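You operate a simulated robot arm through the tools that you are given. There is no shell and no other tool. Be economical: measure what you need, move in short steps, check, and stop when the job is done.

The job below is to be done with a simulated robot arm. You get a single attempt, and the scene is never put back.

JOB
Take the grey washer and put it on the spot under the brass tap. Take the silver nut and leave it on the top of the narrow shelf. Put the box labelled "valves" from the front of the wooden bench on the spot under the red hose and the box marked "nuts" on the top of the short bench. Take the brass valve from the front of the wooden bench and put it on the top of the blue bench. Fetch the blue cloth from the small tray and set it on top of the green reel. Take the black mat and put it on the top of the side table. Open the tank lid. Any order will do. Set down upright: box, brass valve, blue cloth.

The check looks at the end state, three seconds after you hand in, the way a careful person would. Anything else that was tipped, shoved, dropped, spilled or broken makes it a failure. A push-on lid holds only when it is set on centred and level and pressed home; a screw cap is set on level and turned clockwise until tight. Flat cloth is picked up by pressing the open fingertips on it (5 to 10 N) and closing them slowly along it; thin cloth reads only 2 to 8 mm in the jaws.

ROBOT AND FRAMES
A 7-joint arm with a two-finger gripper on a trunk, on a base that drives. Base frame: it is fixed to the floor where the robot stands at the start and does not move with it; the origin is under the middle of the robot, x ahead of it, y to its left, z up. Units: m, rad, N and s.
With the tool pointing down near the work surface it reaches from about 0.28 to 0.78 m from the robot's upright axis, wherever it stands. Its first joint turns from -2.897 to 2.897 rad. Places, roughly: black mat (2x15x15 cm) [-2.2, -2, 0.9]; blue cloth (8x3x5 cm) [-2.1, -1.6, 0.8]; box [0.5, 2, 0.75]; brass valve (8x5x8 cm) [0.4, 2, 0.8]; green reel (8x8x6 cm) [0.7, -0.4, 0.6]; grey washer (3x3x3 cm) [0.5, -0.1, 0.8]; silver nut (4x4x3 cm) [0.8, -0.6, 0.6]; spot under the brass tap (20x20 cm) [0.76, -0.48, 0.56]; spot under the red hose (20x20 cm) [0.76, -0.72, 0.56]; tank lid [-0.4, -4.6, 0.5]; top of the blue bench [-2.6, 1.2, 0.9]; top of the narrow shelf [-3.3, 2, 0.8]; top of the short bench [-2.7, 5.3, 0.8]; top of the side table [0.7, 0, 0.8]. Payload 2.45 kg.
The tool frame sits at the grasp point between the pads (the TCP): z along the fingers, y along the line on which they close. The tips reach 0.027 m beyond it. Largest opening 0.08 m; the body of the gripper starts 0.054 m behind the TCP.
Orientation is that of the tool frame in the base frame, as a unit quaternion [w, x, y, z]. With the fingers straight down and closing along the base's y, the tool's x points along the base's -x, its y along +y and its z along -z.

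CONTROLS
- The arm moves only by the tool arm_command. Its argument "commands" is a list that holds one entry, the list of rows, each a list of 7 numbers: the shift along the tool's x, y, z in units of 30 mm (1.0 is 30 mm), then the turn, a rotation vector about the tool's x, y, z in units of 6 degrees (1.0 is 6 degrees), then the opening, from 0 (shut) to 1 (fully open). In form: [[[tx, ty, tz, wx, wy, wz, claw], ...]]. A call has 1 to 12 rows; each row shifts and turns the commanded pose from where the row before left it, along the tool's axes as they then stand. A call with a number of a shift or a turn outside -1 to 1 is refused whole. A row lasts 0.2 s, in which the tool goes at most 0.05 m and 0.15 rad; a call with a longer step from one row to the next is refused whole, and so is a gripper value outside its range. Where a pose cannot be reached the arm comes as near as it can. A force on the tool above 40 N (or 10 N above the force at the start of the call, whichever is more), or a blocked arm, ends the call early, and 0.2 s more pass. Each finger travels about 0.153 m/s and halts on what it meets, pressing with about 44 N; the grip force reading is that of the motor and also rises with nothing between the fingers. The clock runs only during rows and for 0.2 s after the last one: add rows that do not move to give the fingers time. It gives the time, the measured TCP pose, the force on the tool (base axes), the opening and the grip force at its end, in the units of the frame above (readings bear some noise), with the torque about the TCP (base axes, N m) and any sound that the robot's microphone picked up, and new pictures: "pictures" is both (left out), scene, wrist or none.
- Cameras (640 x 400 px; columns grow to the right, rows downward): "scene" is now at [0.0602, 0.0995, 1.4206]; the picture's right is [-0.41, -0.91, 0.00], its down [-0.53, 0.24, -0.81] and it looks along [0.74, -0.33, -0.58] (base axes); focal length 275 px, centre (320, 200). "wrist" rides on the gripper at [0.063, 0.013, -0.079] in the tool frame; the picture's right is [-0.19, 0.98, 0.00], its down [-0.72, -0.14, -0.68] and it looks along [-0.67, -0.13, 0.73] (tool axes); focal length 226 px, centre (320, 200). There is no depth. A picture from a camera that has moved, and an enlarged one, comes with that camera's place and axes in the base frame and with its lens. The place of the scene camera against the robot may be out by one fixed shift of up to 0.012 m in any direction.
- raise_lower(by): slides the trunk up (or, below 0, down) by that many m; the arm and the scene camera ride with it, the base frame stays. It gives what a move gives, with no picture.
- steer(legs): drives the robot by 1 to 6 legs, each [ahead, turn to the left] in m and rad, along the robot's own axes; the way and the turn of a leg run together, so that a leg with both is an arc; at most 1.5 m and 3.142 rad a leg. The arm and the cameras ride along, it lands a little off, and it stops where it bumps. It gives what a move gives, and a new picture of the scene camera.
- aim_head(pan, tilt): turns the head with the scene camera to pan (to the left, within 2.094 rad either way) and tilt (down, from -0.506 to 1.204), counted from straight ahead of the robot. It gives what a move gives, and a new picture of the scene camera.
- close_up(camera, box): a new picture of the part [left, top, right, bottom] of that camera's present view, enlarged. It takes no simulated time.
- finish_job(): hands the job in; it is judged then, once.

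Go step by step. Nothing tells you exact positions but the pictures and the camera data: compare them with the known pose of the tool, close in by small moves and look again before you grip or let go. The budget is 217 turns and 260 pictures, counting those below and the enlarged ones. Unless the task says otherwise, let go and move clear before handing in, and close with one line.

The tools are called as name(argument=value, ...) on one line, values as JSON. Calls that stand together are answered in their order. arm_command: Moves the arm, as the interface text tells. Its arguments: {"type":"object","properties":{"commands":{"type":"array","items":{"type":"array","items":{"type":"array","items":{"type":"number"}}}},"pictures":{"type":"string","enum":["both","scene","wrist","none"]}},"required":["commands"]} The other tools are called the same way: raise_lower (by) slides the trunk up or down; steer (legs) drives the base; aim_head (pan, tilt) turns the head that bears the scene camera; close_up (camera, box) takes an enlarged picture of a part of a camera's view; finish_job () hands the job in.

At the start:

```text
time: 0.0
tcp_pos: [0.4157, -0.1275, 1.1169]
orientation: [-0.003, 0.004, 1.0, 0.0]
wrist_force: [-0.2, -0.6, -0.6]
torque: [0.02, 0.02, 0.0]
finger_gap: 0.08
grip_force: 0.0
trunk travel left (down, up): [-0.025, 0.515]
robot x, y, heading: [-0.0016, 0.0019, -0.003]
head pan, tilt: [-0.244, 1.189]
```

scene: 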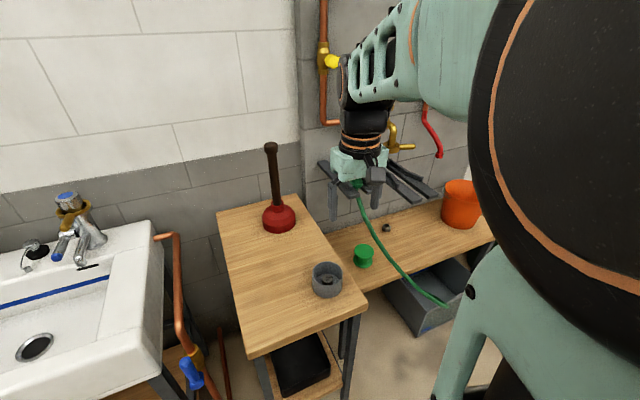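
wrist: 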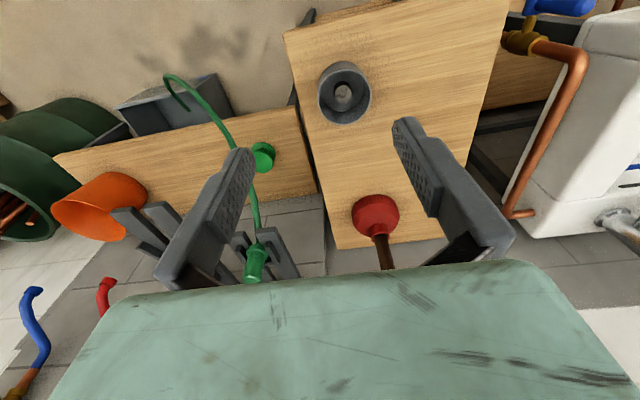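

I see the side table with a grey ring-shaped pot (possibly the washer is inside it), the lower bench with the green reel, the nut, the hanging hose and an orange bucket. I take enlarged looks first.

close_up(camera="scene", box=[220, 200, 500, 375])

close_up(camera="wrist", box=[220, 30, 460, 180])

aim_head(pan=-0.6, tilt=0.6)

```text
2.29 times, centred on (360, 288) of scene
camera zoom: at [0.0602, 0.0995, 1.4206], right [-0.41, -0.91, 0.0], down [-0.53, 0.24, -0.81], along [0.74, -0.33, -0.58], focal length 628 px, centre (229, 0)
```

zoom: 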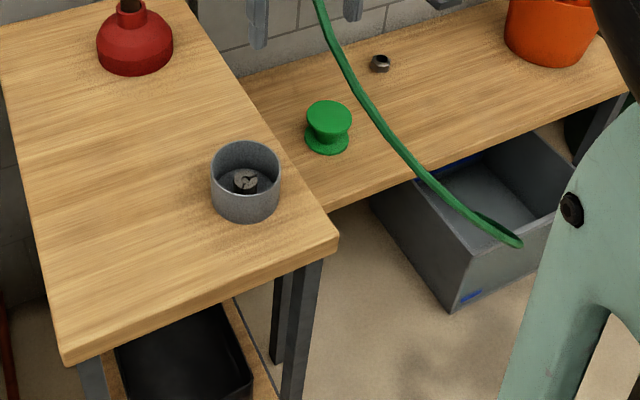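

```text
2.67 times, centred on (340, 105) of wrist
camera zoom: at [0.3526, -0.1142, 1.1963], right [0.2, 0.98, 0.0], down [0.72, -0.15, 0.68], along [0.66, -0.14, -0.74], focal length 603 px, centre (267, 453)
```

zoom: 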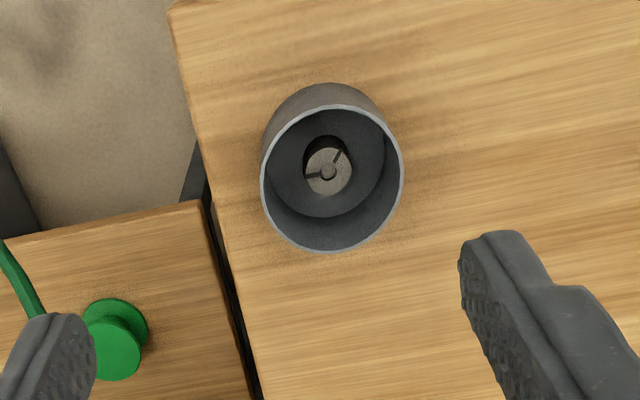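

```text
time: 1.0
tcp_pos: [0.4145, -0.1265, 1.1181]
orientation: [-0.001, 0.005, 1.0, 0.0]
wrist_force: [0.0, 0.6, -0.3]
torque: [0.03, -0.04, 0.02]
finger_gap: 0.0802
grip_force: 0.1
trunk travel left (down, up): [-0.025, 0.515]
robot x, y, heading: [0.0001, -0.0045, 0.001]
head pan, tilt: [-0.6, 0.6]
camera scene: at [0.0528, 0.0857, 1.4226], right [-0.56, -0.83, 0.0], down [-0.47, 0.32, -0.82], along [0.68, -0.47, -0.57], focal length 275 px, centre (320, 200)
```

scene: 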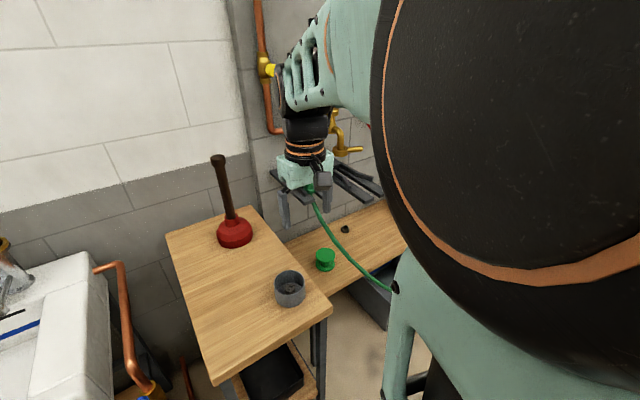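

The washer sits inside a grey cup on the side table, around (0.485, -0.10). I go above it with the fingers part-closed and look.

arm_command(commands=[[[-0.6, 0.2, 0.9, 0, 0, 0, 0.6], [-0.6, 0.2, 0.9, 0, 0, 0, 0.6], [-0.6, 0.2, 0.9, 0, 0, 0, 0.6], [-0.53, 0.2, 0.9, 0, 0, 0, 0.6], [0, 0, 0.7, 0, 0, 0, 0.6], [0, 0, 0, 0, 0, 0, 0.6]]])

```text
time: 2.4
tcp_pos: [0.4835, -0.1022, 0.9888]
orientation: [-0.002, 0.004, 1.0, 0.001]
wrist_force: [-0.2, 0.4, -0.1]
torque: [-0.01, -0.01, -0.02]
finger_gap: 0.0481
grip_force: 0.0
trunk travel left (down, up): [-0.025, 0.515]
robot x, y, heading: [-0.0009, 0.0051, -0.001]
head pan, tilt: [-0.6, 0.6]
camera scene: at [0.053, 0.0855, 1.4227], right [-0.57, -0.83, 0.0], down [-0.47, 0.32, -0.82], along [0.68, -0.47, -0.57], focal length 275 px, centre (320, 200)
camera wrist: at [0.4214, -0.0903, 1.0673], right [0.2, 0.98, 0.0], down [0.72, -0.15, 0.68], along [0.66, -0.14, -0.74], focal length 226 px, centre (320, 200)
```

scene: 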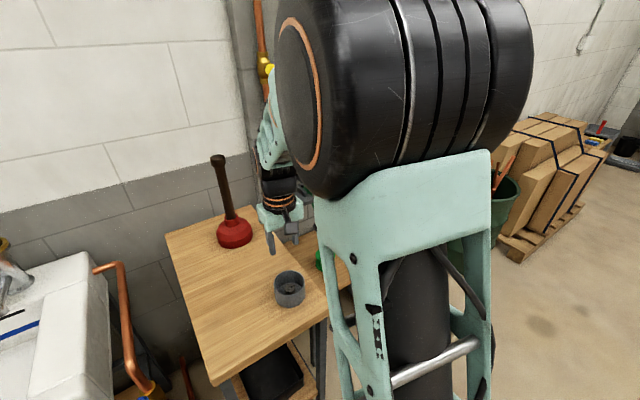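
wrist: 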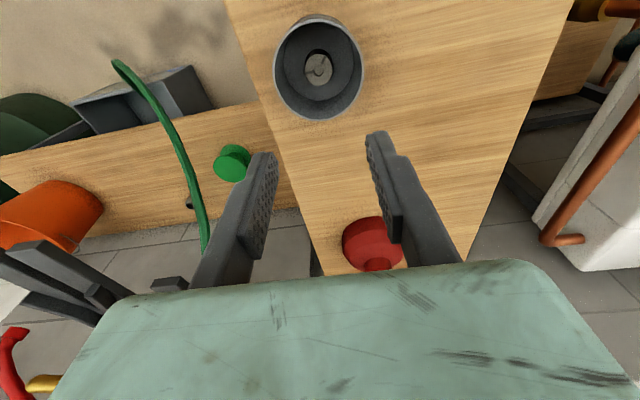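

Cup rim is about z 0.856 with inner diameter ~0.07. I close in above it and look again.

arm_command(commands=[[[0.37, -0.05, 0.7, 0, 0, 0, 0.52], [0, 0, 0.7, 0, 0, 0, 0.52], [0, 0, 0.5, 0, 0, 0, 0.52], [0, 0, 0, 0, 0, 0, 0.52]]], pictures="wrist")

close_up(camera="wrist", box=[200, 0, 440, 150])

```text
time: 3.4
tcp_pos: [0.4728, -0.1041, 0.9316]
orientation: [-0.002, 0.005, 1.0, 0.001]
wrist_force: [0.7, -0.1, 0.0]
torque: [-0.01, -0.01, 0.01]
finger_gap: 0.0419
grip_force: 0.2
trunk travel left (down, up): [-0.025, 0.515]
robot x, y, heading: [-0.0002, 0.0008, -0.001]
head pan, tilt: [-0.6, 0.6]
camera wrist: at [0.4106, -0.0909, 1.0106], right [0.2, 0.98, 0.0], down [0.72, -0.15, 0.68], along [0.66, -0.14, -0.74], focal length 226 px, centre (320, 200)
```

wrist: 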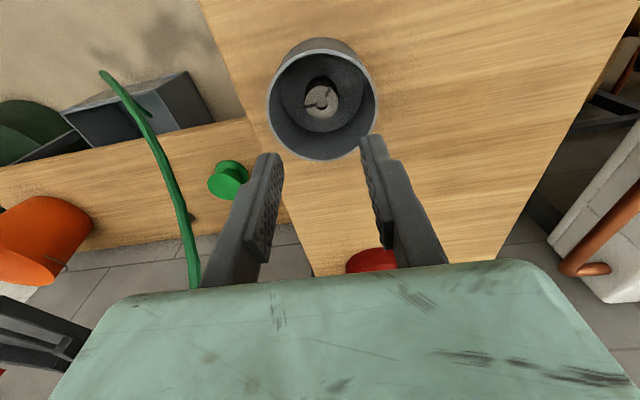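

```text
2.67 times, centred on (320, 75) of wrist
camera zoom: at [0.4106, -0.0909, 1.0106], right [0.2, 0.98, 0.0], down [0.72, -0.15, 0.68], along [0.66, -0.14, -0.74], focal length 603 px, centre (320, 533)
```

zoom: 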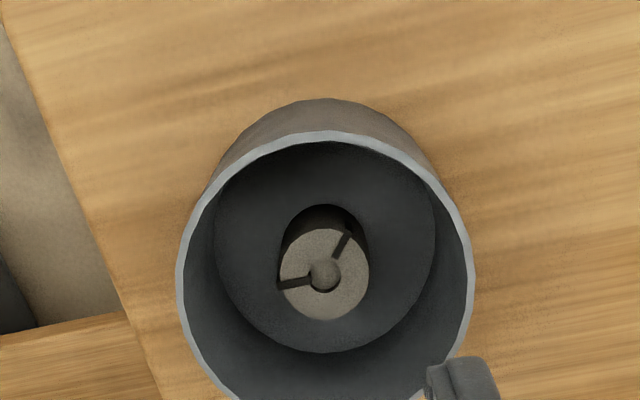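

The washer looks centred in the cup at about (0.472, -0.1025). I narrow the jaws to 38 mm and lower to just inside the rim, then look.

arm_command(commands=[[[0.0, 0.05, 0.7, 0, 0, 0, 0.475], [0, 0, 0.7, 0, 0, 0, 0.475], [0, 0, 0.45, 0, 0, 0, 0.475], [0, 0, 0, 0, 0, 0, 0.475]]], pictures="wrist")

close_up(camera="wrist", box=[200, 50, 440, 200])

```text
time: 4.4
tcp_pos: [0.4732, -0.1017, 0.8747]
orientation: [-0.002, 0.004, 1.0, 0.002]
wrist_force: [-0.3, -0.2, -0.7]
torque: [0.01, -0.02, 0.02]
finger_gap: 0.038
grip_force: 0.1
trunk travel left (down, up): [-0.025, 0.515]
robot x, y, heading: [-0.0026, -0.0002, -0.0]
head pan, tilt: [-0.6, 0.6]
camera wrist: at [0.41, -0.0893, 0.9536], right [0.2, 0.98, 0.0], down [0.72, -0.15, 0.68], along [0.66, -0.14, -0.74], focal length 226 px, centre (320, 200)
```

wrist: 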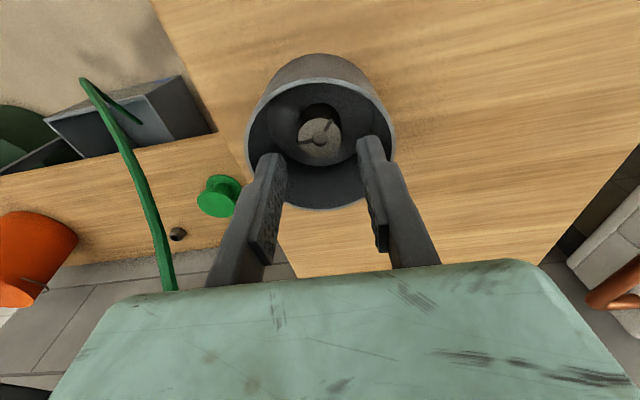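

```text
2.67 times, centred on (320, 125) of wrist
camera zoom: at [0.41, -0.0893, 0.9536], right [0.2, 0.98, 0.0], down [0.72, -0.15, 0.68], along [0.66, -0.14, -0.74], focal length 603 px, centre (320, 400)
```

zoom: 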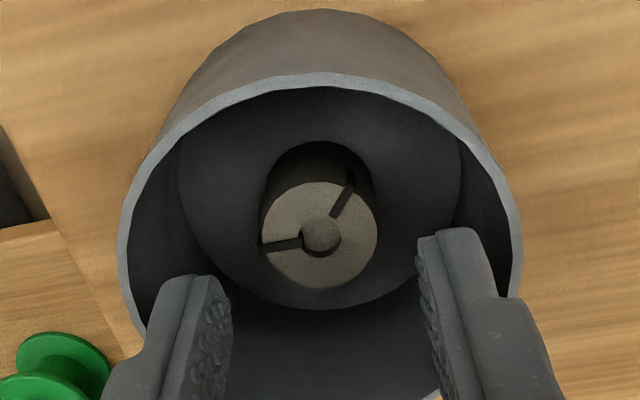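

Everything lines up: washer at (0.4727, -0.103) with top near z 0.828. I descend around it and close.

arm_command(commands=[[[0, -0.03, 0.5, 0, 0, 0, 0.475], [0, 0, 0.5, 0, 0, 0, 0.475], [0, 0, 0.35, 0, 0, 0, 0.475], [0, 0, 0, 0, 0, 0, 0.475], [0, 0, 0, 0, 0, 0, 0.0], [0, 0, 0, 0, 0, 0, 0.0]]], pictures="wrist")

```text
time: 5.8
tcp_pos: [0.473, -0.104, 0.8337]
orientation: [-0.003, 0.005, 1.0, 0.0]
wrist_force: [0.1, -0.5, -0.3]
torque: [0.0, -0.01, 0.02]
finger_gap: 0.0222
grip_force: 44.0
trunk travel left (down, up): [-0.025, 0.515]
robot x, y, heading: [0.0009, -0.0007, -0.0]
head pan, tilt: [-0.6, 0.6]
camera wrist: at [0.41, -0.0914, 0.9124], right [0.2, 0.98, 0.0], down [0.72, -0.15, 0.68], along [0.66, -0.14, -0.74], focal length 226 px, centre (320, 200)
```

wrist: 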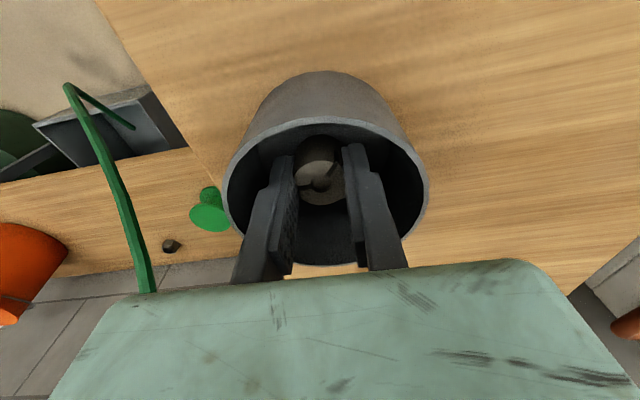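

It holds the washer (22 mm). I lift straight up and turn the head to see the spots on the low bench.

arm_command(commands=[[[0, 0, -0.5, 0, 0, 0, 0.0], [0, 0, -1, 0, 0, 0, 0.0], [0, 0, -1, 0, 0, 0, 0.0], [0, 0, -1, 0, 0, 0, 0.0], [0, 0, -1, 0, 0, 0, 0.0], [0, 0, -1, 0, 0, 0, 0.0], [0, 0, -1, 0, 0, 0, 0.0], [0, 0, 0, 0, 0, 0, 0.0]]], pictures="wrist")

aim_head(pan=-0.75, tilt=0.75)

```text
time: 7.6
tcp_pos: [0.472, -0.1035, 1.0304]
orientation: [-0.002, 0.004, 1.0, 0.001]
wrist_force: [0.2, -0.1, -0.9]
torque: [-0.03, 0.01, -0.01]
finger_gap: 0.0218
grip_force: 44.0
trunk travel left (down, up): [-0.025, 0.515]
robot x, y, heading: [0.0013, 0.0017, 0.0]
head pan, tilt: [-0.6, 0.6]
camera wrist: at [0.4093, -0.0921, 1.1091], right [0.2, 0.98, 0.0], down [0.72, -0.15, 0.68], along [0.66, -0.14, -0.74], focal length 226 px, centre (320, 200)
```

wrist: 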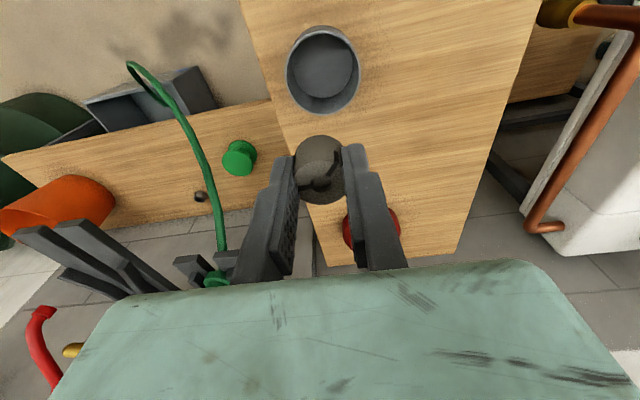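

```text
time: 8.3
tcp_pos: [0.4723, -0.1047, 1.0292]
orientation: [-0.003, 0.004, 1.0, 0.001]
wrist_force: [0.1, 0.2, -0.6]
torque: [0.0, -0.04, 0.0]
finger_gap: 0.0217
grip_force: 43.7
trunk travel left (down, up): [-0.025, 0.515]
robot x, y, heading: [-0.0011, 0.0033, -0.003]
head pan, tilt: [-0.75, 0.75]
camera scene: at [0.0407, 0.079, 1.4098], right [-0.68, -0.73, 0.0], down [-0.5, 0.46, -0.73], along [0.54, -0.5, -0.68], focal length 275 px, centre (320, 200)
```

scene: 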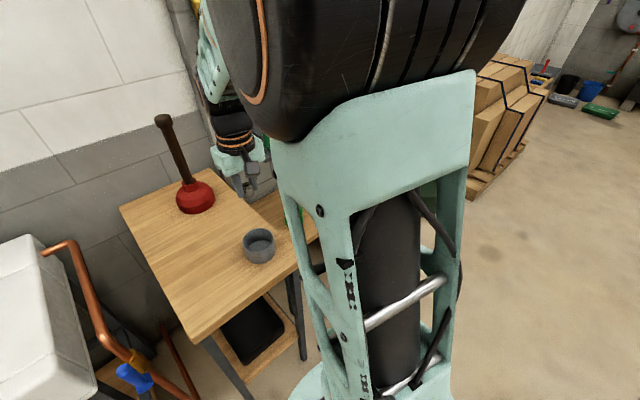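

The washer is held; the arm hides the low bench from the head camera. I back off, sidestep right and face the low bench to look at it properly.

steer(legs=[[-0.25, 0], [0, -1.2], [0.55, 0], [0, 1.2]])

aim_head(pan=0.15, tilt=0.5)

```text
time: 19.1
tcp_pos: [0.4094, -0.6164, 1.0294]
orientation: [-0.003, 0.006, 1.0, 0.001]
wrist_force: [-0.1, -0.1, 0.1]
torque: [0.01, 0.0, 0.01]
finger_gap: 0.0229
grip_force: 44.5
trunk travel left (down, up): [-0.025, 0.515]
robot x, y, heading: [-0.0659, -0.5071, 0.002]
head pan, tilt: [-0.75, 0.75]
camera scene: at [-0.0215, -0.4315, 1.4098], right [-0.68, -0.73, 0.0], down [-0.5, 0.47, -0.73], along [0.53, -0.5, -0.68], focal length 275 px, centre (320, 200)
```

scene: 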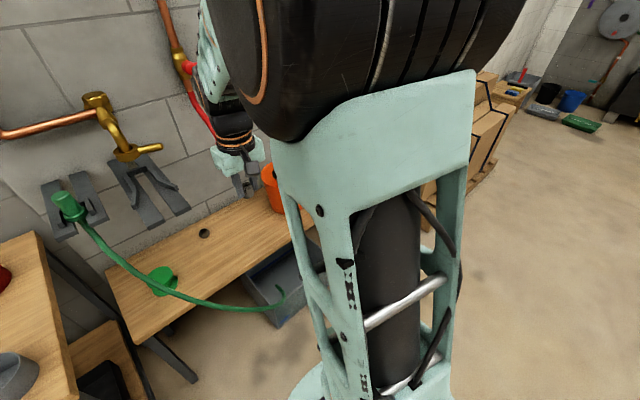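

```text
time: 20.3
tcp_pos: [0.4103, -0.6168, 1.0304]
orientation: [-0.002, 0.006, 1.0, 0.001]
wrist_force: [-0.2, -0.4, -0.8]
torque: [0.0, -0.01, -0.05]
finger_gap: 0.025
grip_force: 43.7
trunk travel left (down, up): [-0.025, 0.515]
robot x, y, heading: [-0.0644, -0.5094, -0.0]
head pan, tilt: [0.15, 0.499]
camera scene: at [0.0079, -0.3614, 1.4317], right [0.15, -0.99, 0.0], down [-0.47, -0.07, -0.88], along [0.87, 0.13, -0.48], focal length 275 px, centre (320, 200)
```

scene: 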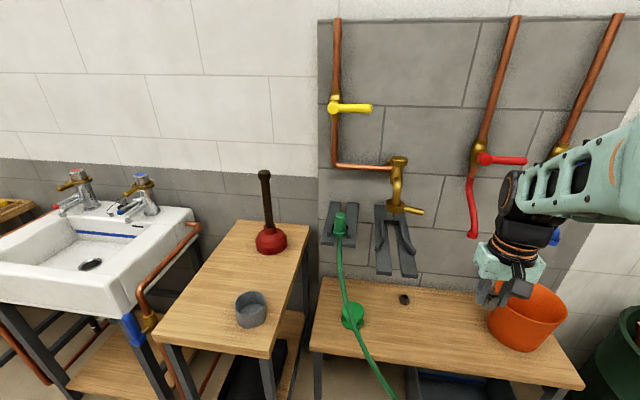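

From here I can see long forks protruding from the wall (tips about x 0.56, z 0.93) above the tap spot, and the green hose hanging left of it. So I'll come in from the front with the tool pitched about 40° forward, passing under the forks. First a small step ahead and a check on the washer in the jaws.

steer(legs=[[0.07, 0]])

close_up(camera="wrist", box=[160, 50, 480, 250])

close_up(camera="scene", box=[300, 150, 620, 350])

```text
time: 21.3
tcp_pos: [0.4794, -0.6175, 1.0307]
orientation: [-0.002, 0.008, 1.0, 0.0]
wrist_force: [-0.6, -0.8, -0.3]
torque: [0.01, -0.01, 0.02]
finger_gap: 0.025
grip_force: 43.7
trunk travel left (down, up): [-0.025, 0.515]
robot x, y, heading: [0.0114, -0.5088, -0.004]
head pan, tilt: [0.15, 0.499]
camera scene: at [0.0786, -0.3617, 1.4317], right [0.15, -0.99, 0.0], down [-0.47, -0.07, -0.88], along [0.87, 0.13, -0.48], focal length 275 px, centre (320, 200)
```

scene: 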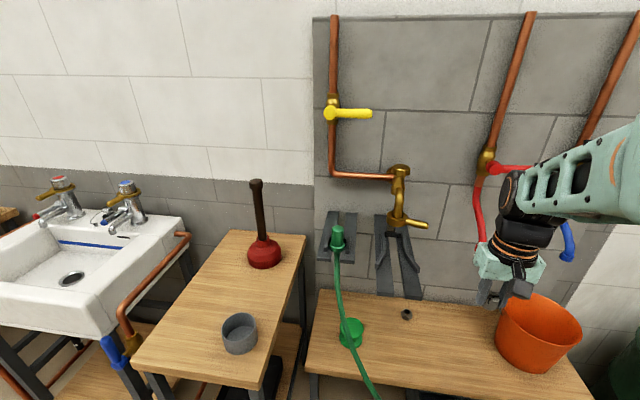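

```text
2.00 times, centred on (320, 150) of wrist
camera zoom: at [0.417, -0.6046, 1.1085], right [0.21, 0.98, 0.0], down [0.72, -0.15, 0.68], along [0.66, -0.14, -0.74], focal length 452 px, centre (320, 300)
```

zoom: 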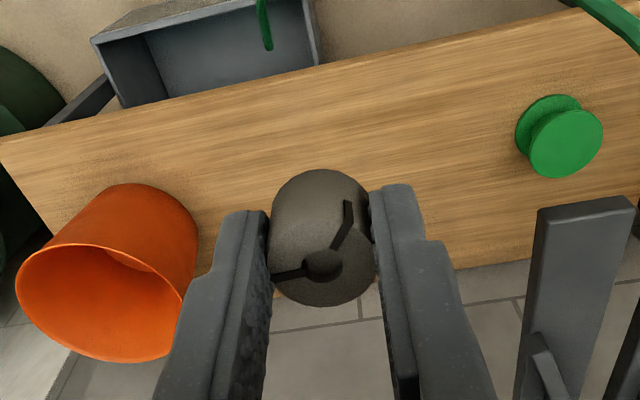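

```text
2.00 times, centred on (460, 250) of scene
camera zoom: at [0.0786, -0.3617, 1.4317], right [0.15, -0.99, 0.0], down [-0.47, -0.07, -0.88], along [0.87, 0.13, -0.48], focal length 549 px, centre (40, 100)
```

zoom: 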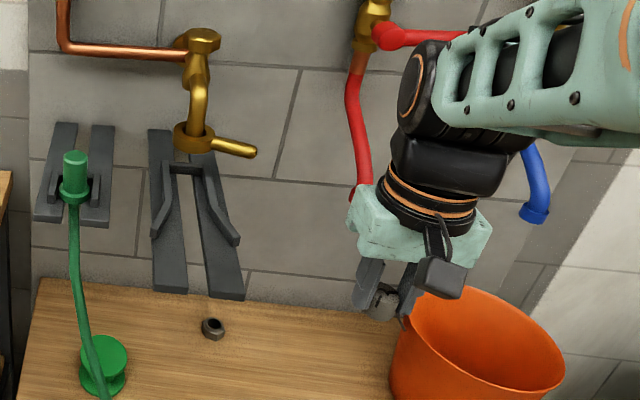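

Washer is firm at the fingertips. I now pitch the tool 40° forward in place.

arm_command(commands=[[[0, 0, 0, 0, -0.95, 0, 0], [0, 0, 0, 0, -0.95, 0, 0], [0, 0, 0, 0, -0.95, 0, 0], [0, 0, 0, 0, -0.95, 0, 0], [0, 0, 0, 0, -0.95, 0, 0], [0, 0, 0, 0, -0.95, 0, 0], [0, 0, 0, 0, -0.95, 0, 0], [0, 0, 0, 0, 0, 0, 0], [0, 0, 0, 0, 0, 0, 0]]])

```text
time: 23.0
tcp_pos: [0.4792, -0.6194, 0.9681]
orientation: [0.273, 0.015, 0.962, 0.007]
wrist_force: [-0.1, -0.3, 0.5]
torque: [-0.01, -0.02, -0.02]
finger_gap: 0.0247
grip_force: 43.7
trunk travel left (down, up): [-0.025, 0.515]
robot x, y, heading: [0.0074, -0.5074, -0.002]
head pan, tilt: [0.15, 0.499]
stopped in row 8: the arm was blocked; the commanded pose is now the measured one
camera scene: at [0.0801, -0.3638, 1.4371], right [0.12, -0.99, 0.0], down [-0.42, -0.05, -0.9], along [0.9, 0.11, -0.43], focal length 275 px, centre (320, 200)
camera wrist: at [0.385, -0.6064, 1.0013], right [0.19, 0.97, 0.12], down [0.25, -0.17, 0.95], along [0.95, -0.15, -0.27], focal length 226 px, centre (320, 200)
```

scene: 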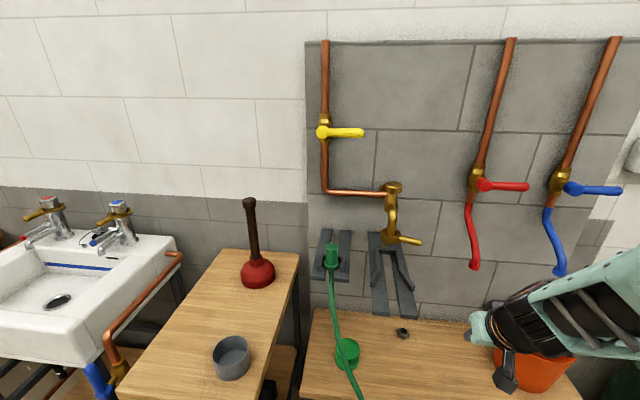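
wrist: 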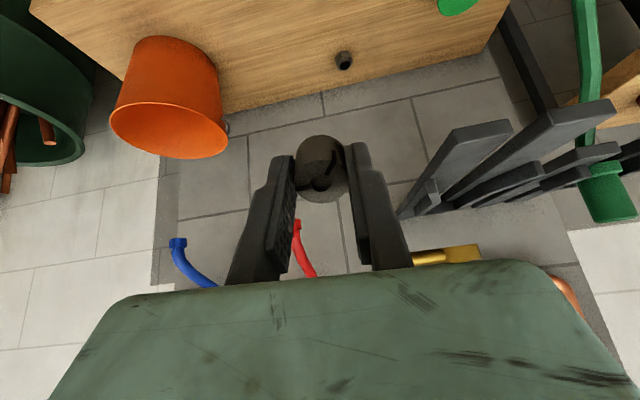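

The arm is up against some limit at ~32° of pitch; lowering and extending should free it. I go down in front of the bench to z≈0.77.

arm_command(commands=[[[0.42, 0, 0.86, 0, 0, 0, 0], [0.42, 0, 0.86, 0, 0, 0, 0], [0.42, 0, 0.86, 0, 0, 0, 0], [0.42, 0, 0.86, 0, 0, 0, 0], [0.42, 0, 0.86, 0, 0, 0, 0], [0.42, 0, 0.86, 0, 0, 0, 0], [0.42, 0, 0.86, 0, 0, 0, 0], [0, 0, 0, 0, 0, 0, 0]]])

```text
time: 24.8
tcp_pos: [0.5011, -0.613, 0.7701]
orientation: [0.276, 0.012, 0.961, 0.008]
wrist_force: [-0.1, -0.2, -0.2]
torque: [-0.02, -0.02, -0.05]
finger_gap: 0.0251
grip_force: 43.5
trunk travel left (down, up): [-0.025, 0.515]
robot x, y, heading: [0.0062, -0.5112, -0.001]
head pan, tilt: [0.15, 0.499]
camera scene: at [0.0787, -0.3614, 1.4317], right [0.15, -0.99, 0.0], down [-0.47, -0.07, -0.88], along [0.87, 0.13, -0.48], focal length 275 px, centre (320, 200)
camera wrist: at [0.4052, -0.5993, 0.8029], right [0.18, 0.98, 0.12], down [0.24, -0.17, 0.96], along [0.95, -0.14, -0.27], focal length 226 px, centre (320, 200)
```

scene: 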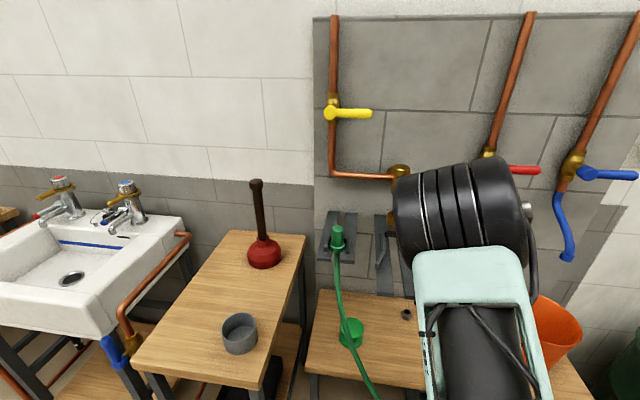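
wrist: 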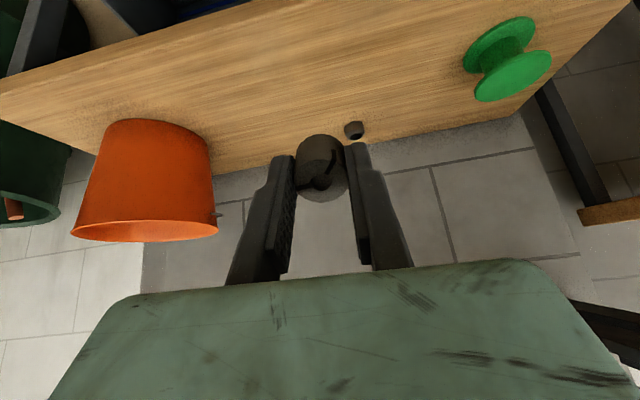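

Free again. I add 10° of pitch, shift left to y≈-0.555 and lower to z≈0.68, still in front of the fork tips.

arm_command(commands=[[[0, 0, 0, 0, -0.85, 0, 0], [0, 0, 0, 0, -0.85, 0, 0], [0.67, 0.67, 0.74, 0, 0, 0, 0], [0.67, 0.67, 0.74, 0, 0, 0, 0], [0.67, 0.67, 0.74, 0, 0, 0, 0], [0, 0, 0, 0, 0, 0, 0]]])

```text
time: 26.2
tcp_pos: [0.503, -0.5538, 0.6816]
orientation: [0.359, 0.013, 0.933, 0.007]
wrist_force: [0.6, 0.2, -0.5]
torque: [0.01, 0.01, -0.03]
finger_gap: 0.025
grip_force: 43.4
trunk travel left (down, up): [-0.025, 0.515]
robot x, y, heading: [0.0089, -0.5114, -0.003]
head pan, tilt: [0.15, 0.499]
camera scene: at [0.0785, -0.3612, 1.4317], right [0.15, -0.99, 0.0], down [-0.47, -0.07, -0.88], along [0.87, 0.13, -0.48], focal length 275 px, centre (320, 200)
camera wrist: at [0.4032, -0.5402, 0.6957], right [0.16, 0.97, 0.15], down [0.07, -0.17, 0.98], along [0.98, -0.15, -0.1], focal length 226 px, centre (320, 200)
```

scene: 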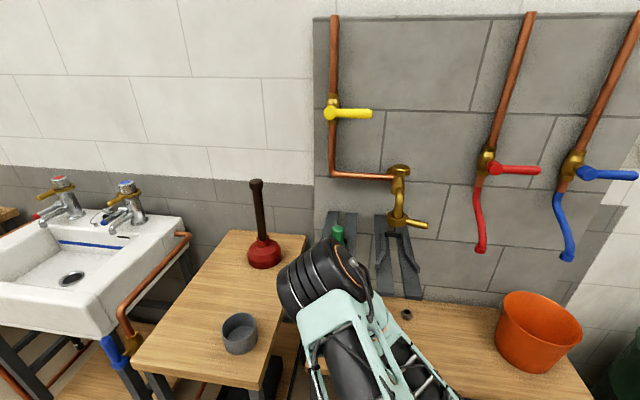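
wrist: 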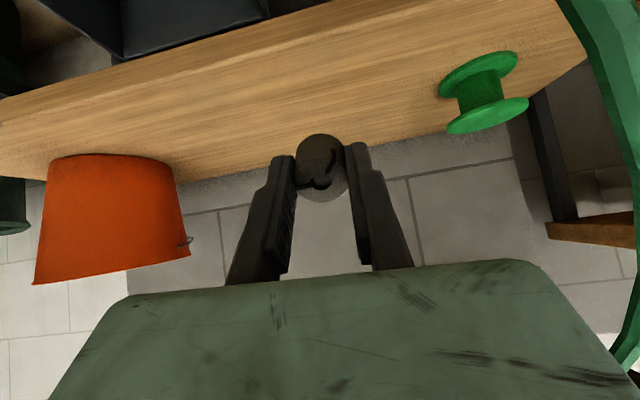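

The elbow has swung left but is clear. I advance 10 cm under the forks and look.

arm_command(commands=[[[-0.68, 0, 0.91, 0, 0, 0, 0], [-0.68, 0, 0.91, 0, 0, 0, 0], [-0.68, 0, 0.91, 0, 0, 0, 0], [0, 0, 0, 0, 0, 0, 0]]])

```text
time: 27.2
tcp_pos: [0.6036, -0.554, 0.6609]
orientation: [0.36, 0.014, 0.933, 0.006]
wrist_force: [-0.1, -0.4, 0.0]
torque: [0.01, 0.01, -0.03]
finger_gap: 0.0252
grip_force: 44.1
trunk travel left (down, up): [-0.025, 0.515]
robot x, y, heading: [0.0049, -0.5136, -0.007]
head pan, tilt: [0.15, 0.499]
camera scene: at [0.0786, -0.3616, 1.4317], right [0.15, -0.99, 0.0], down [-0.47, -0.07, -0.88], along [0.87, 0.13, -0.48], focal length 275 px, centre (320, 200)
camera wrist: at [0.5039, -0.5397, 0.6753], right [0.16, 0.97, 0.15], down [0.07, -0.17, 0.98], along [0.98, -0.15, -0.1], focal length 226 px, centre (320, 200)
```

scene: 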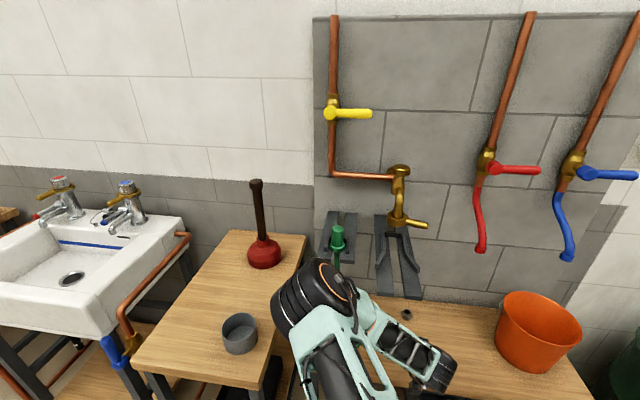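
wrist: 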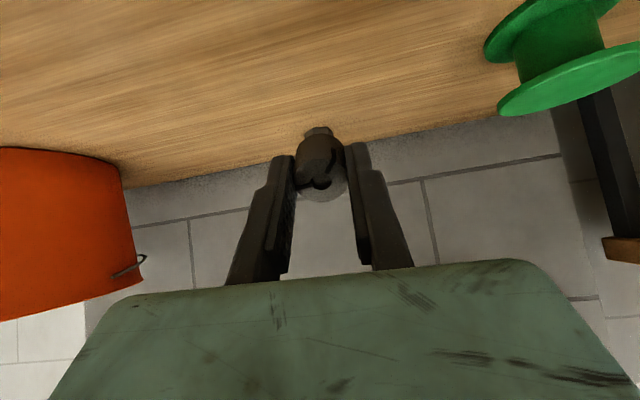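

Clear so far. I ease the pitch back to ~34° and continue forward and down toward (0.71, -0.55).

arm_command(commands=[[[0, 0, 0, 0, 0.67, 0, 0], [0, 0, 0, 0, 0.67, 0, 0], [-0.51, 0.03, 0.91, 0, 0, 0, 0], [-0.51, 0.03, 0.91, 0, 0, 0, 0], [-0.51, 0.03, 0.91, 0, 0, 0, 0], [-0.4, 0.03, 0.7, 0, 0, 0, 0], [0, 0, 0, 0, 0, 0, 0]]])

```text
time: 28.8
tcp_pos: [0.6988, -0.5519, 0.6113]
orientation: [0.295, 0.014, 0.955, 0.007]
wrist_force: [-0.5, 0.4, -0.4]
torque: [-0.01, 0.04, 0.01]
finger_gap: 0.0248
grip_force: 43.6
trunk travel left (down, up): [-0.025, 0.515]
robot x, y, heading: [0.0081, -0.507, 0.001]
head pan, tilt: [0.15, 0.499]
camera scene: at [0.0662, -0.3606, 1.432], right [0.15, -0.99, 0.0], down [-0.47, -0.07, -0.88], along [0.87, 0.13, -0.47], focal length 275 px, centre (320, 200)
camera wrist: at [0.6029, -0.5383, 0.6415], right [0.18, 0.97, 0.13], down [0.21, -0.17, 0.96], along [0.96, -0.15, -0.23], focal length 226 px, centre (320, 200)
```

scene: 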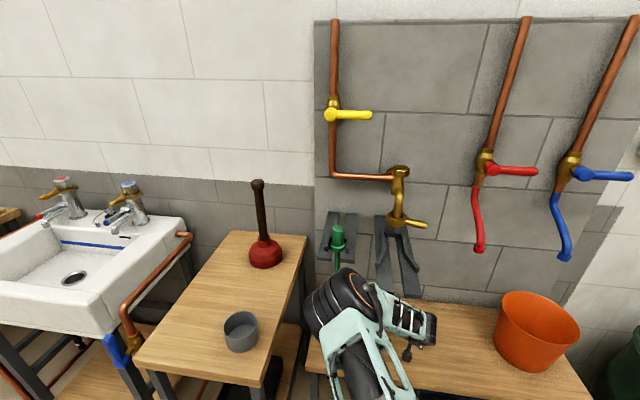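
wrist: 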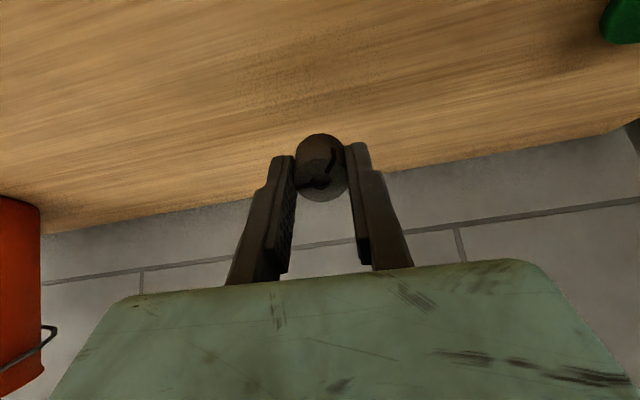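

The head camera shifted back about 1 cm, so something may be pressing upstream of the wrist. I zoom in at the forks before going on.

close_up(camera="scene", box=[290, 200, 450, 300])

close_up(camera="scene", box=[280, 260, 480, 385])

```text
4.00 times, centred on (370, 250) of scene
camera zoom: at [0.0662, -0.3606, 1.432], right [0.15, -0.99, 0.0], down [-0.47, -0.07, -0.88], along [0.87, 0.13, -0.47], focal length 1099 px, centre (120, 0)
```

zoom: 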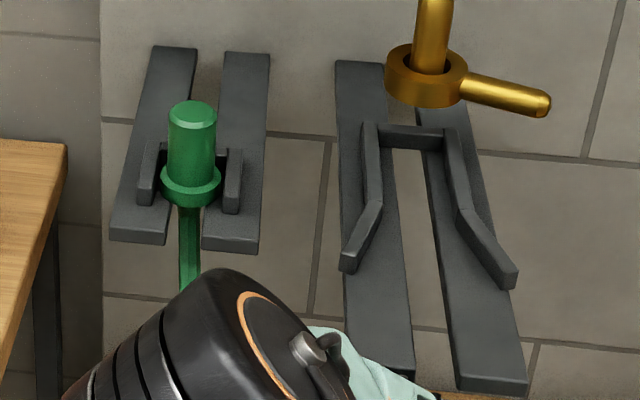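

```text
3.20 times, centred on (380, 322) of scene
camera zoom: at [0.0662, -0.3606, 1.432], right [0.15, -0.99, 0.0], down [-0.47, -0.07, -0.88], along [0.87, 0.13, -0.47], focal length 879 px, centre (128, -192)
```

zoom: 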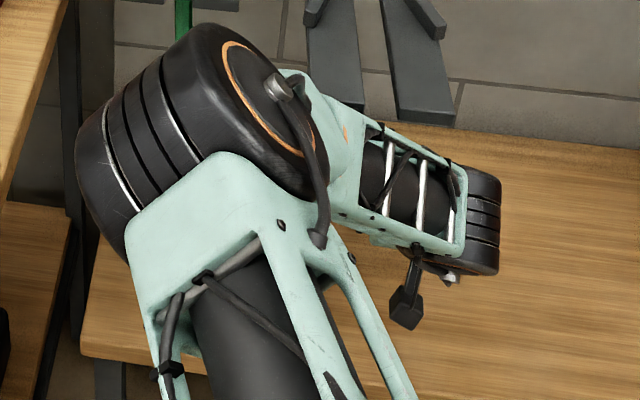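

The forearm is just touching the left fork prong tip. I retreat the arm, will stand about 10 cm further back, and reach in with a straighter arm.

arm_command(commands=[[[0.5, 0, -0.8, 0, 0, 0, 0], [0.5, 0, -0.8, 0, 0, 0, 0], [0.5, 0, -0.8, 0, 0, 0, 0], [0.5, 0, -0.8, 0, 0, 0, 0], [0, 0, 0, 0, 0, 0, 0]]], pictures="none")

steer(legs=[[-0.11, 0]])

```text
time: 30.0
tcp_pos: [0.608, -0.5522, 0.6547]
orientation: [0.294, 0.012, 0.956, 0.009]
wrist_force: [-0.3, -0.5, 0.4]
torque: [0.01, -0.01, 0.01]
finger_gap: 0.0246
grip_force: 43.4
trunk travel left (down, up): [-0.025, 0.515]
robot x, y, heading: [0.0086, -0.5097, -0.003]
head pan, tilt: [0.15, 0.499]
```

```text
time: 31.2
tcp_pos: [0.4985, -0.5523, 0.6551]
orientation: [0.293, 0.014, 0.956, 0.008]
wrist_force: [0.3, -1.2, 0.3]
torque: [0.0, -0.01, -0.03]
finger_gap: 0.0248
grip_force: 43.8
trunk travel left (down, up): [-0.025, 0.515]
robot x, y, heading: [-0.1009, -0.51, 0.003]
head pan, tilt: [0.15, 0.499]
camera scene: at [-0.0298, -0.3612, 1.4317], right [0.15, -0.99, 0.0], down [-0.47, -0.07, -0.88], along [0.87, 0.13, -0.48], focal length 275 px, centre (320, 200)
```

scene: 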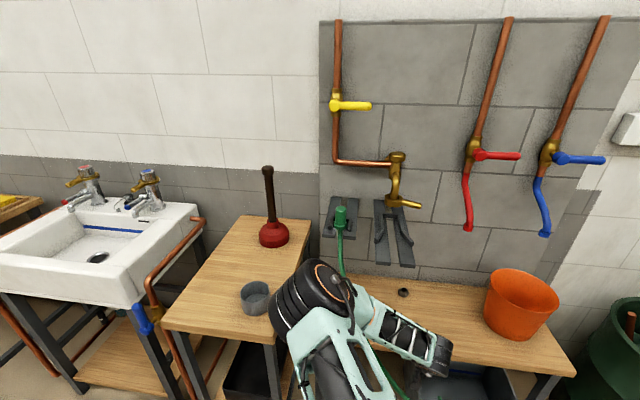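

Now extend to x≈0.70 staying at z≈0.64.

arm_command(commands=[[[-0.88, 0.04, 0.69, 0, 0, 0, 0], [-0.88, 0.04, 0.69, 0, 0, 0, 0], [-0.88, 0.04, 0.69, 0, 0, 0, 0], [-0.88, 0.04, 0.69, 0, 0, 0, 0], [-0.88, 0.04, 0.69, 0, 0, 0, 0], [-0.88, 0.04, 0.69, 0, 0, 0, 0], [0, 0, 0, 0, 0, 0, 0]]], pictures="scene")

close_up(camera="scene", box=[280, 180, 480, 305])

```text
time: 32.8
tcp_pos: [0.6998, -0.5491, 0.6395]
orientation: [0.295, 0.013, 0.955, 0.008]
wrist_force: [-0.5, -0.1, -1.0]
torque: [0.0, -0.01, -0.04]
finger_gap: 0.0246
grip_force: 44.1
trunk travel left (down, up): [-0.025, 0.515]
robot x, y, heading: [-0.1036, -0.5068, -0.0]
head pan, tilt: [0.15, 0.499]
camera scene: at [-0.0299, -0.3614, 1.4317], right [0.15, -0.99, 0.0], down [-0.47, -0.07, -0.88], along [0.87, 0.13, -0.48], focal length 275 px, centre (320, 200)
```

scene: 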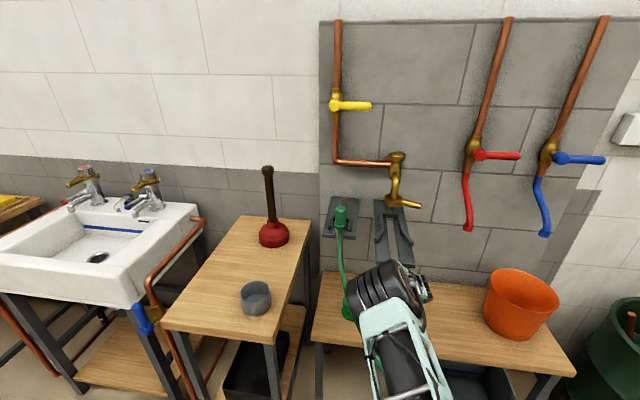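

```text
3.20 times, centred on (380, 242) of scene
camera zoom: at [-0.0299, -0.3614, 1.4317], right [0.15, -0.99, 0.0], down [-0.47, -0.07, -0.88], along [0.87, 0.13, -0.48], focal length 879 px, centre (128, 64)
```

zoom: 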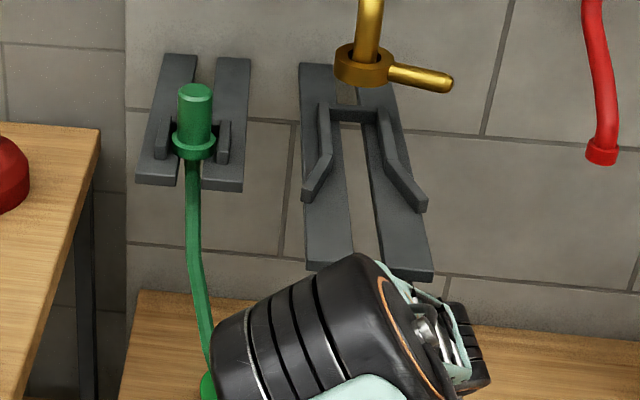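

No contact now. A small move on, forward and down, with the washer ~5 mm above the bench.

arm_command(commands=[[[0, 0.15, 0.7, 0, 0, 0, 0], [0, 0.15, 0.7, 0, 0, 0, 0], [0, 0, 0, 0, 0, 0, 0]]])

close_up(camera="wrist", box=[200, 60, 440, 210])

```text
time: 33.6
tcp_pos: [0.7238, -0.5416, 0.6052]
orientation: [0.294, 0.014, 0.956, 0.008]
wrist_force: [-0.1, 0.1, -1.5]
torque: [-0.02, 0.02, -0.02]
finger_gap: 0.0247
grip_force: 43.6
trunk travel left (down, up): [-0.025, 0.515]
robot x, y, heading: [-0.1019, -0.5092, -0.001]
head pan, tilt: [0.15, 0.499]
camera scene: at [-0.0298, -0.3613, 1.4317], right [0.15, -0.99, 0.0], down [-0.47, -0.07, -0.88], along [0.87, 0.13, -0.48], focal length 275 px, centre (320, 200)
camera wrist: at [0.627, -0.5269, 0.6347], right [0.18, 0.97, 0.13], down [0.21, -0.17, 0.96], along [0.96, -0.15, -0.23], focal length 226 px, centre (320, 200)
```

scene: 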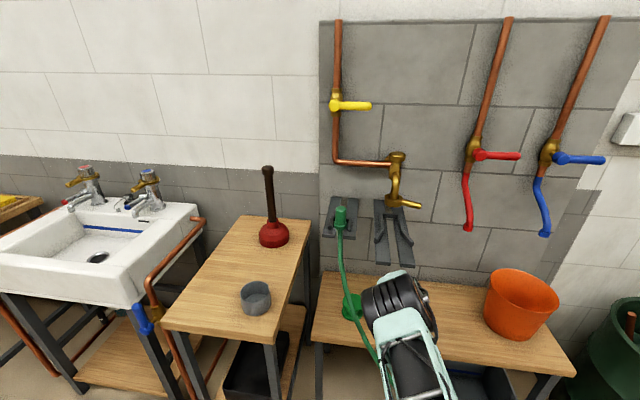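
wrist: 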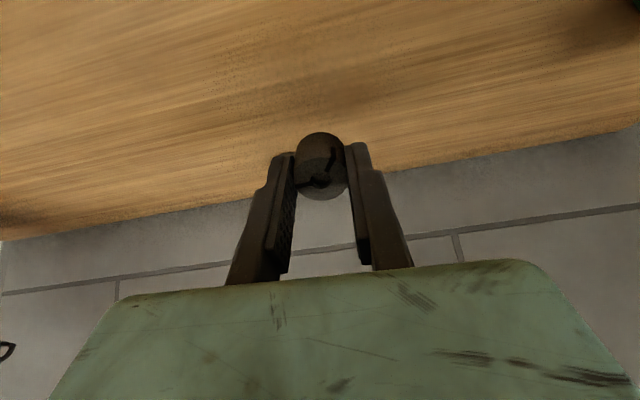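

```text
2.67 times, centred on (320, 135) of wrist
camera zoom: at [0.627, -0.5269, 0.6347], right [0.18, 0.97, 0.13], down [0.21, -0.17, 0.96], along [0.96, -0.15, -0.23], focal length 603 px, centre (320, 373)
```

zoom: 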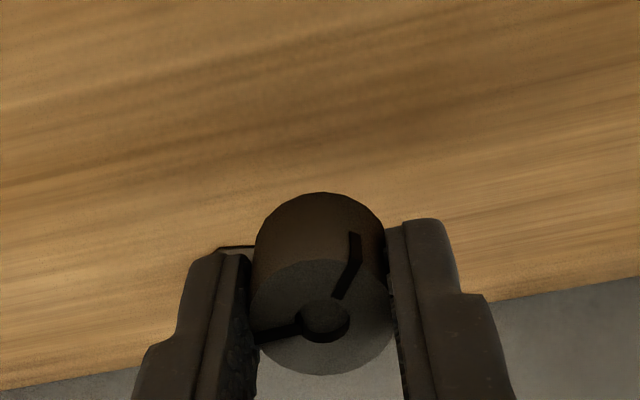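

Washer hangs just over the bench. I lower in small steps watching the force.

arm_command(commands=[[[0.09, 0, 0.14, 0, 0, 0, 0], [0, 0, 0, 0, 0, 0, 0]]], pictures="none")

arm_command(commands=[[[0.06, 0, 0.09, 0, 0, 0, 0], [0, 0, 0, 0, 0, 0, 0]]], pictures="wrist")

```text
time: 34.2
tcp_pos: [0.7232, -0.5406, 0.6003]
orientation: [0.295, 0.013, 0.956, 0.008]
wrist_force: [0.4, 0.5, -0.2]
torque: [-0.01, 0.0, -0.02]
finger_gap: 0.0248
grip_force: 44.0
trunk travel left (down, up): [-0.025, 0.515]
robot x, y, heading: [-0.1001, -0.51, -0.002]
head pan, tilt: [0.15, 0.499]
```

```text
time: 34.8
tcp_pos: [0.7223, -0.5402, 0.5971]
orientation: [0.293, 0.013, 0.956, 0.008]
wrist_force: [0.8, 0.2, -0.4]
torque: [0.0, 0.0, 0.0]
finger_gap: 0.0247
grip_force: 44.0
trunk travel left (down, up): [-0.025, 0.515]
robot x, y, heading: [-0.1, -0.5066, -0.007]
head pan, tilt: [0.15, 0.499]
camera wrist: at [0.6263, -0.5263, 0.6266], right [0.18, 0.98, 0.13], down [0.21, -0.17, 0.96], along [0.96, -0.15, -0.23], focal length 226 px, centre (320, 200)
```

wrist: 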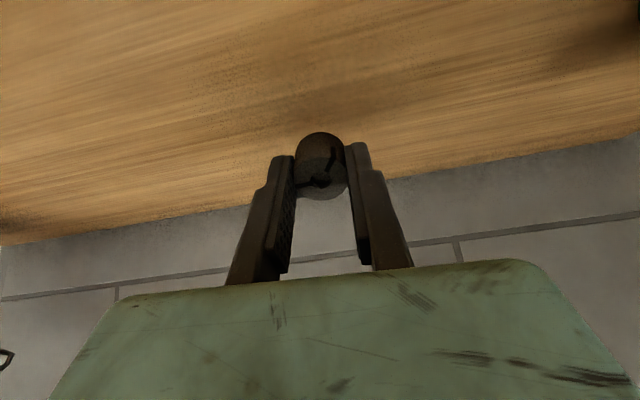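

No contact yet; continue down.

arm_command(commands=[[[0.08, 0, 0.12, 0, 0, 0, 0], [0, 0, 0, 0, 0, 0, 0]]], pictures="none")

arm_command(commands=[[[0.06, 0, 0.09, 0, 0, 0, 0], [0, 0, 0, 0, 0, 0, 0]]], pictures="none")

arm_command(commands=[[[0.06, 0, 0.09, 0, 0, 0, 0], [0, 0, 0, 0, 0, 0, 0]]], pictures="none")

```text
time: 35.4
tcp_pos: [0.723, -0.5387, 0.5927]
orientation: [0.294, 0.013, 0.956, 0.008]
wrist_force: [0.3, 0.0, 0.3]
torque: [-0.01, -0.01, 0.04]
finger_gap: 0.0248
grip_force: 44.0
trunk travel left (down, up): [-0.025, 0.515]
robot x, y, heading: [-0.1013, -0.508, -0.002]
head pan, tilt: [0.15, 0.499]
```

```text
time: 36.0
tcp_pos: [0.7218, -0.539, 0.5903]
orientation: [0.293, 0.013, 0.956, 0.008]
wrist_force: [-1.3, 0.5, -0.1]
torque: [0.01, 0.02, -0.02]
finger_gap: 0.0249
grip_force: 44.2
trunk travel left (down, up): [-0.025, 0.515]
robot x, y, heading: [-0.0994, -0.5088, -0.004]
head pan, tilt: [0.15, 0.499]
```

```text
time: 36.6
tcp_pos: [0.7229, -0.5382, 0.5868]
orientation: [0.294, 0.013, 0.956, 0.008]
wrist_force: [0.5, 0.0, -0.4]
torque: [-0.01, -0.01, -0.01]
finger_gap: 0.0247
grip_force: 43.8
trunk travel left (down, up): [-0.025, 0.515]
robot x, y, heading: [-0.0981, -0.506, -0.0]
head pan, tilt: [0.15, 0.499]
```

arm_command(commands=[[[0.06, 0, 0.09, 0, 0, 0, 0], [0, 0, 0, 0, 0, 0, 0]]], pictures="none")

arm_command(commands=[[[0.06, 0, 0.09, 0, 0, 0, 0], [0, 0, 0, 0, 0, 0, 0]]], pictures="wrist")

close_up(camera="wrist", box=[200, 60, 440, 210])

```text
time: 37.2
tcp_pos: [0.7228, -0.5396, 0.5843]
orientation: [0.293, 0.013, 0.956, 0.008]
wrist_force: [0.4, 0.1, 0.3]
torque: [-0.01, -0.01, 0.03]
finger_gap: 0.0249
grip_force: 43.6
trunk travel left (down, up): [-0.025, 0.515]
robot x, y, heading: [-0.0979, -0.5088, -0.002]
head pan, tilt: [0.15, 0.499]
```

```text
time: 37.8
tcp_pos: [0.7228, -0.5398, 0.5802]
orientation: [0.293, 0.013, 0.956, 0.009]
wrist_force: [-0.6, 0.5, -0.6]
torque: [-0.06, 0.0, -0.01]
finger_gap: 0.0248
grip_force: 44.1
trunk travel left (down, up): [-0.025, 0.515]
robot x, y, heading: [-0.0992, -0.5059, -0.008]
head pan, tilt: [0.15, 0.499]
camera wrist: at [0.6267, -0.5253, 0.6099], right [0.18, 0.97, 0.13], down [0.21, -0.17, 0.96], along [0.96, -0.15, -0.23], focal length 226 px, centre (320, 200)
```

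wrist: 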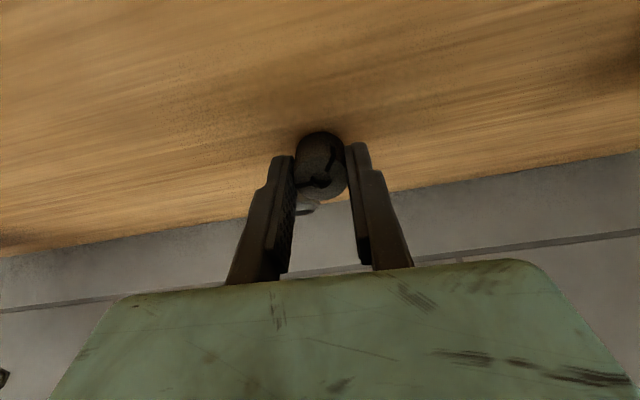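

```text
2.67 times, centred on (320, 135) of wrist
camera zoom: at [0.6267, -0.5253, 0.6099], right [0.18, 0.97, 0.13], down [0.21, -0.17, 0.96], along [0.96, -0.15, -0.23], focal length 603 px, centre (320, 373)
```

zoom: 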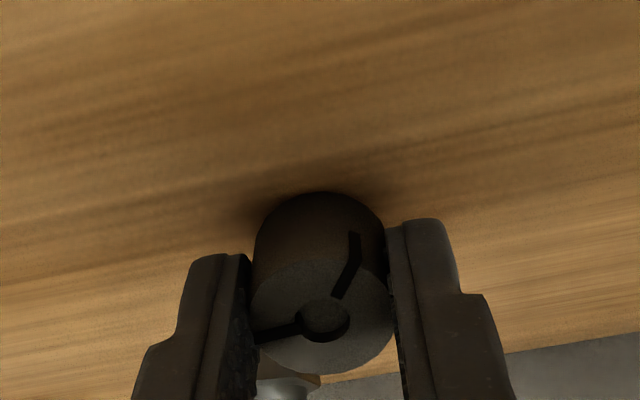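

arm_command(commands=[[[0.06, 0, 0.09, 0, 0, 0, 0], [0, 0, 0, 0, 0, 0, 0]]], pictures="none")

arm_command(commands=[[[0.06, 0, 0.09, 0, 0, 0, 0], [0, 0, 0, 0, 0, 0, 0]]], pictures="none")

arm_command(commands=[[[0.06, 0, 0.09, 0, 0, 0, 0], [0, 0, 0, 0, 0, 0, 0]]], pictures="none")

```text
time: 38.4
tcp_pos: [0.7244, -0.5396, 0.579]
orientation: [0.295, 0.013, 0.956, 0.008]
wrist_force: [-1.8, 1.5, 10.3]
torque: [0.05, -0.01, 0.02]
finger_gap: 0.0247
grip_force: 43.9
trunk travel left (down, up): [-0.025, 0.515]
robot x, y, heading: [-0.1017, -0.5077, -0.003]
head pan, tilt: [0.15, 0.499]
```

```text
time: 39.0
tcp_pos: [0.7251, -0.5388, 0.5789]
orientation: [0.298, 0.013, 0.954, 0.008]
wrist_force: [-1.4, 1.2, 32.8]
torque: [0.06, -0.17, -0.03]
finger_gap: 0.0247
grip_force: 43.9
trunk travel left (down, up): [-0.025, 0.515]
robot x, y, heading: [-0.1022, -0.5079, -0.006]
head pan, tilt: [0.15, 0.499]
```

```text
time: 39.4
tcp_pos: [0.7256, -0.538, 0.5784]
orientation: [0.3, 0.012, 0.954, 0.007]
wrist_force: [-12.1, -0.4, 19.5]
torque: [0.0, 0.22, 0.0]
finger_gap: 0.0246
grip_force: 44.5
trunk travel left (down, up): [-0.025, 0.515]
robot x, y, heading: [-0.1043, -0.5109, -0.006]
head pan, tilt: [0.15, 0.499]
stopped in row 1: the force on the tool passed its limit at 45 N (the readings are from after the stop); the commanded pose is now the measured one
```

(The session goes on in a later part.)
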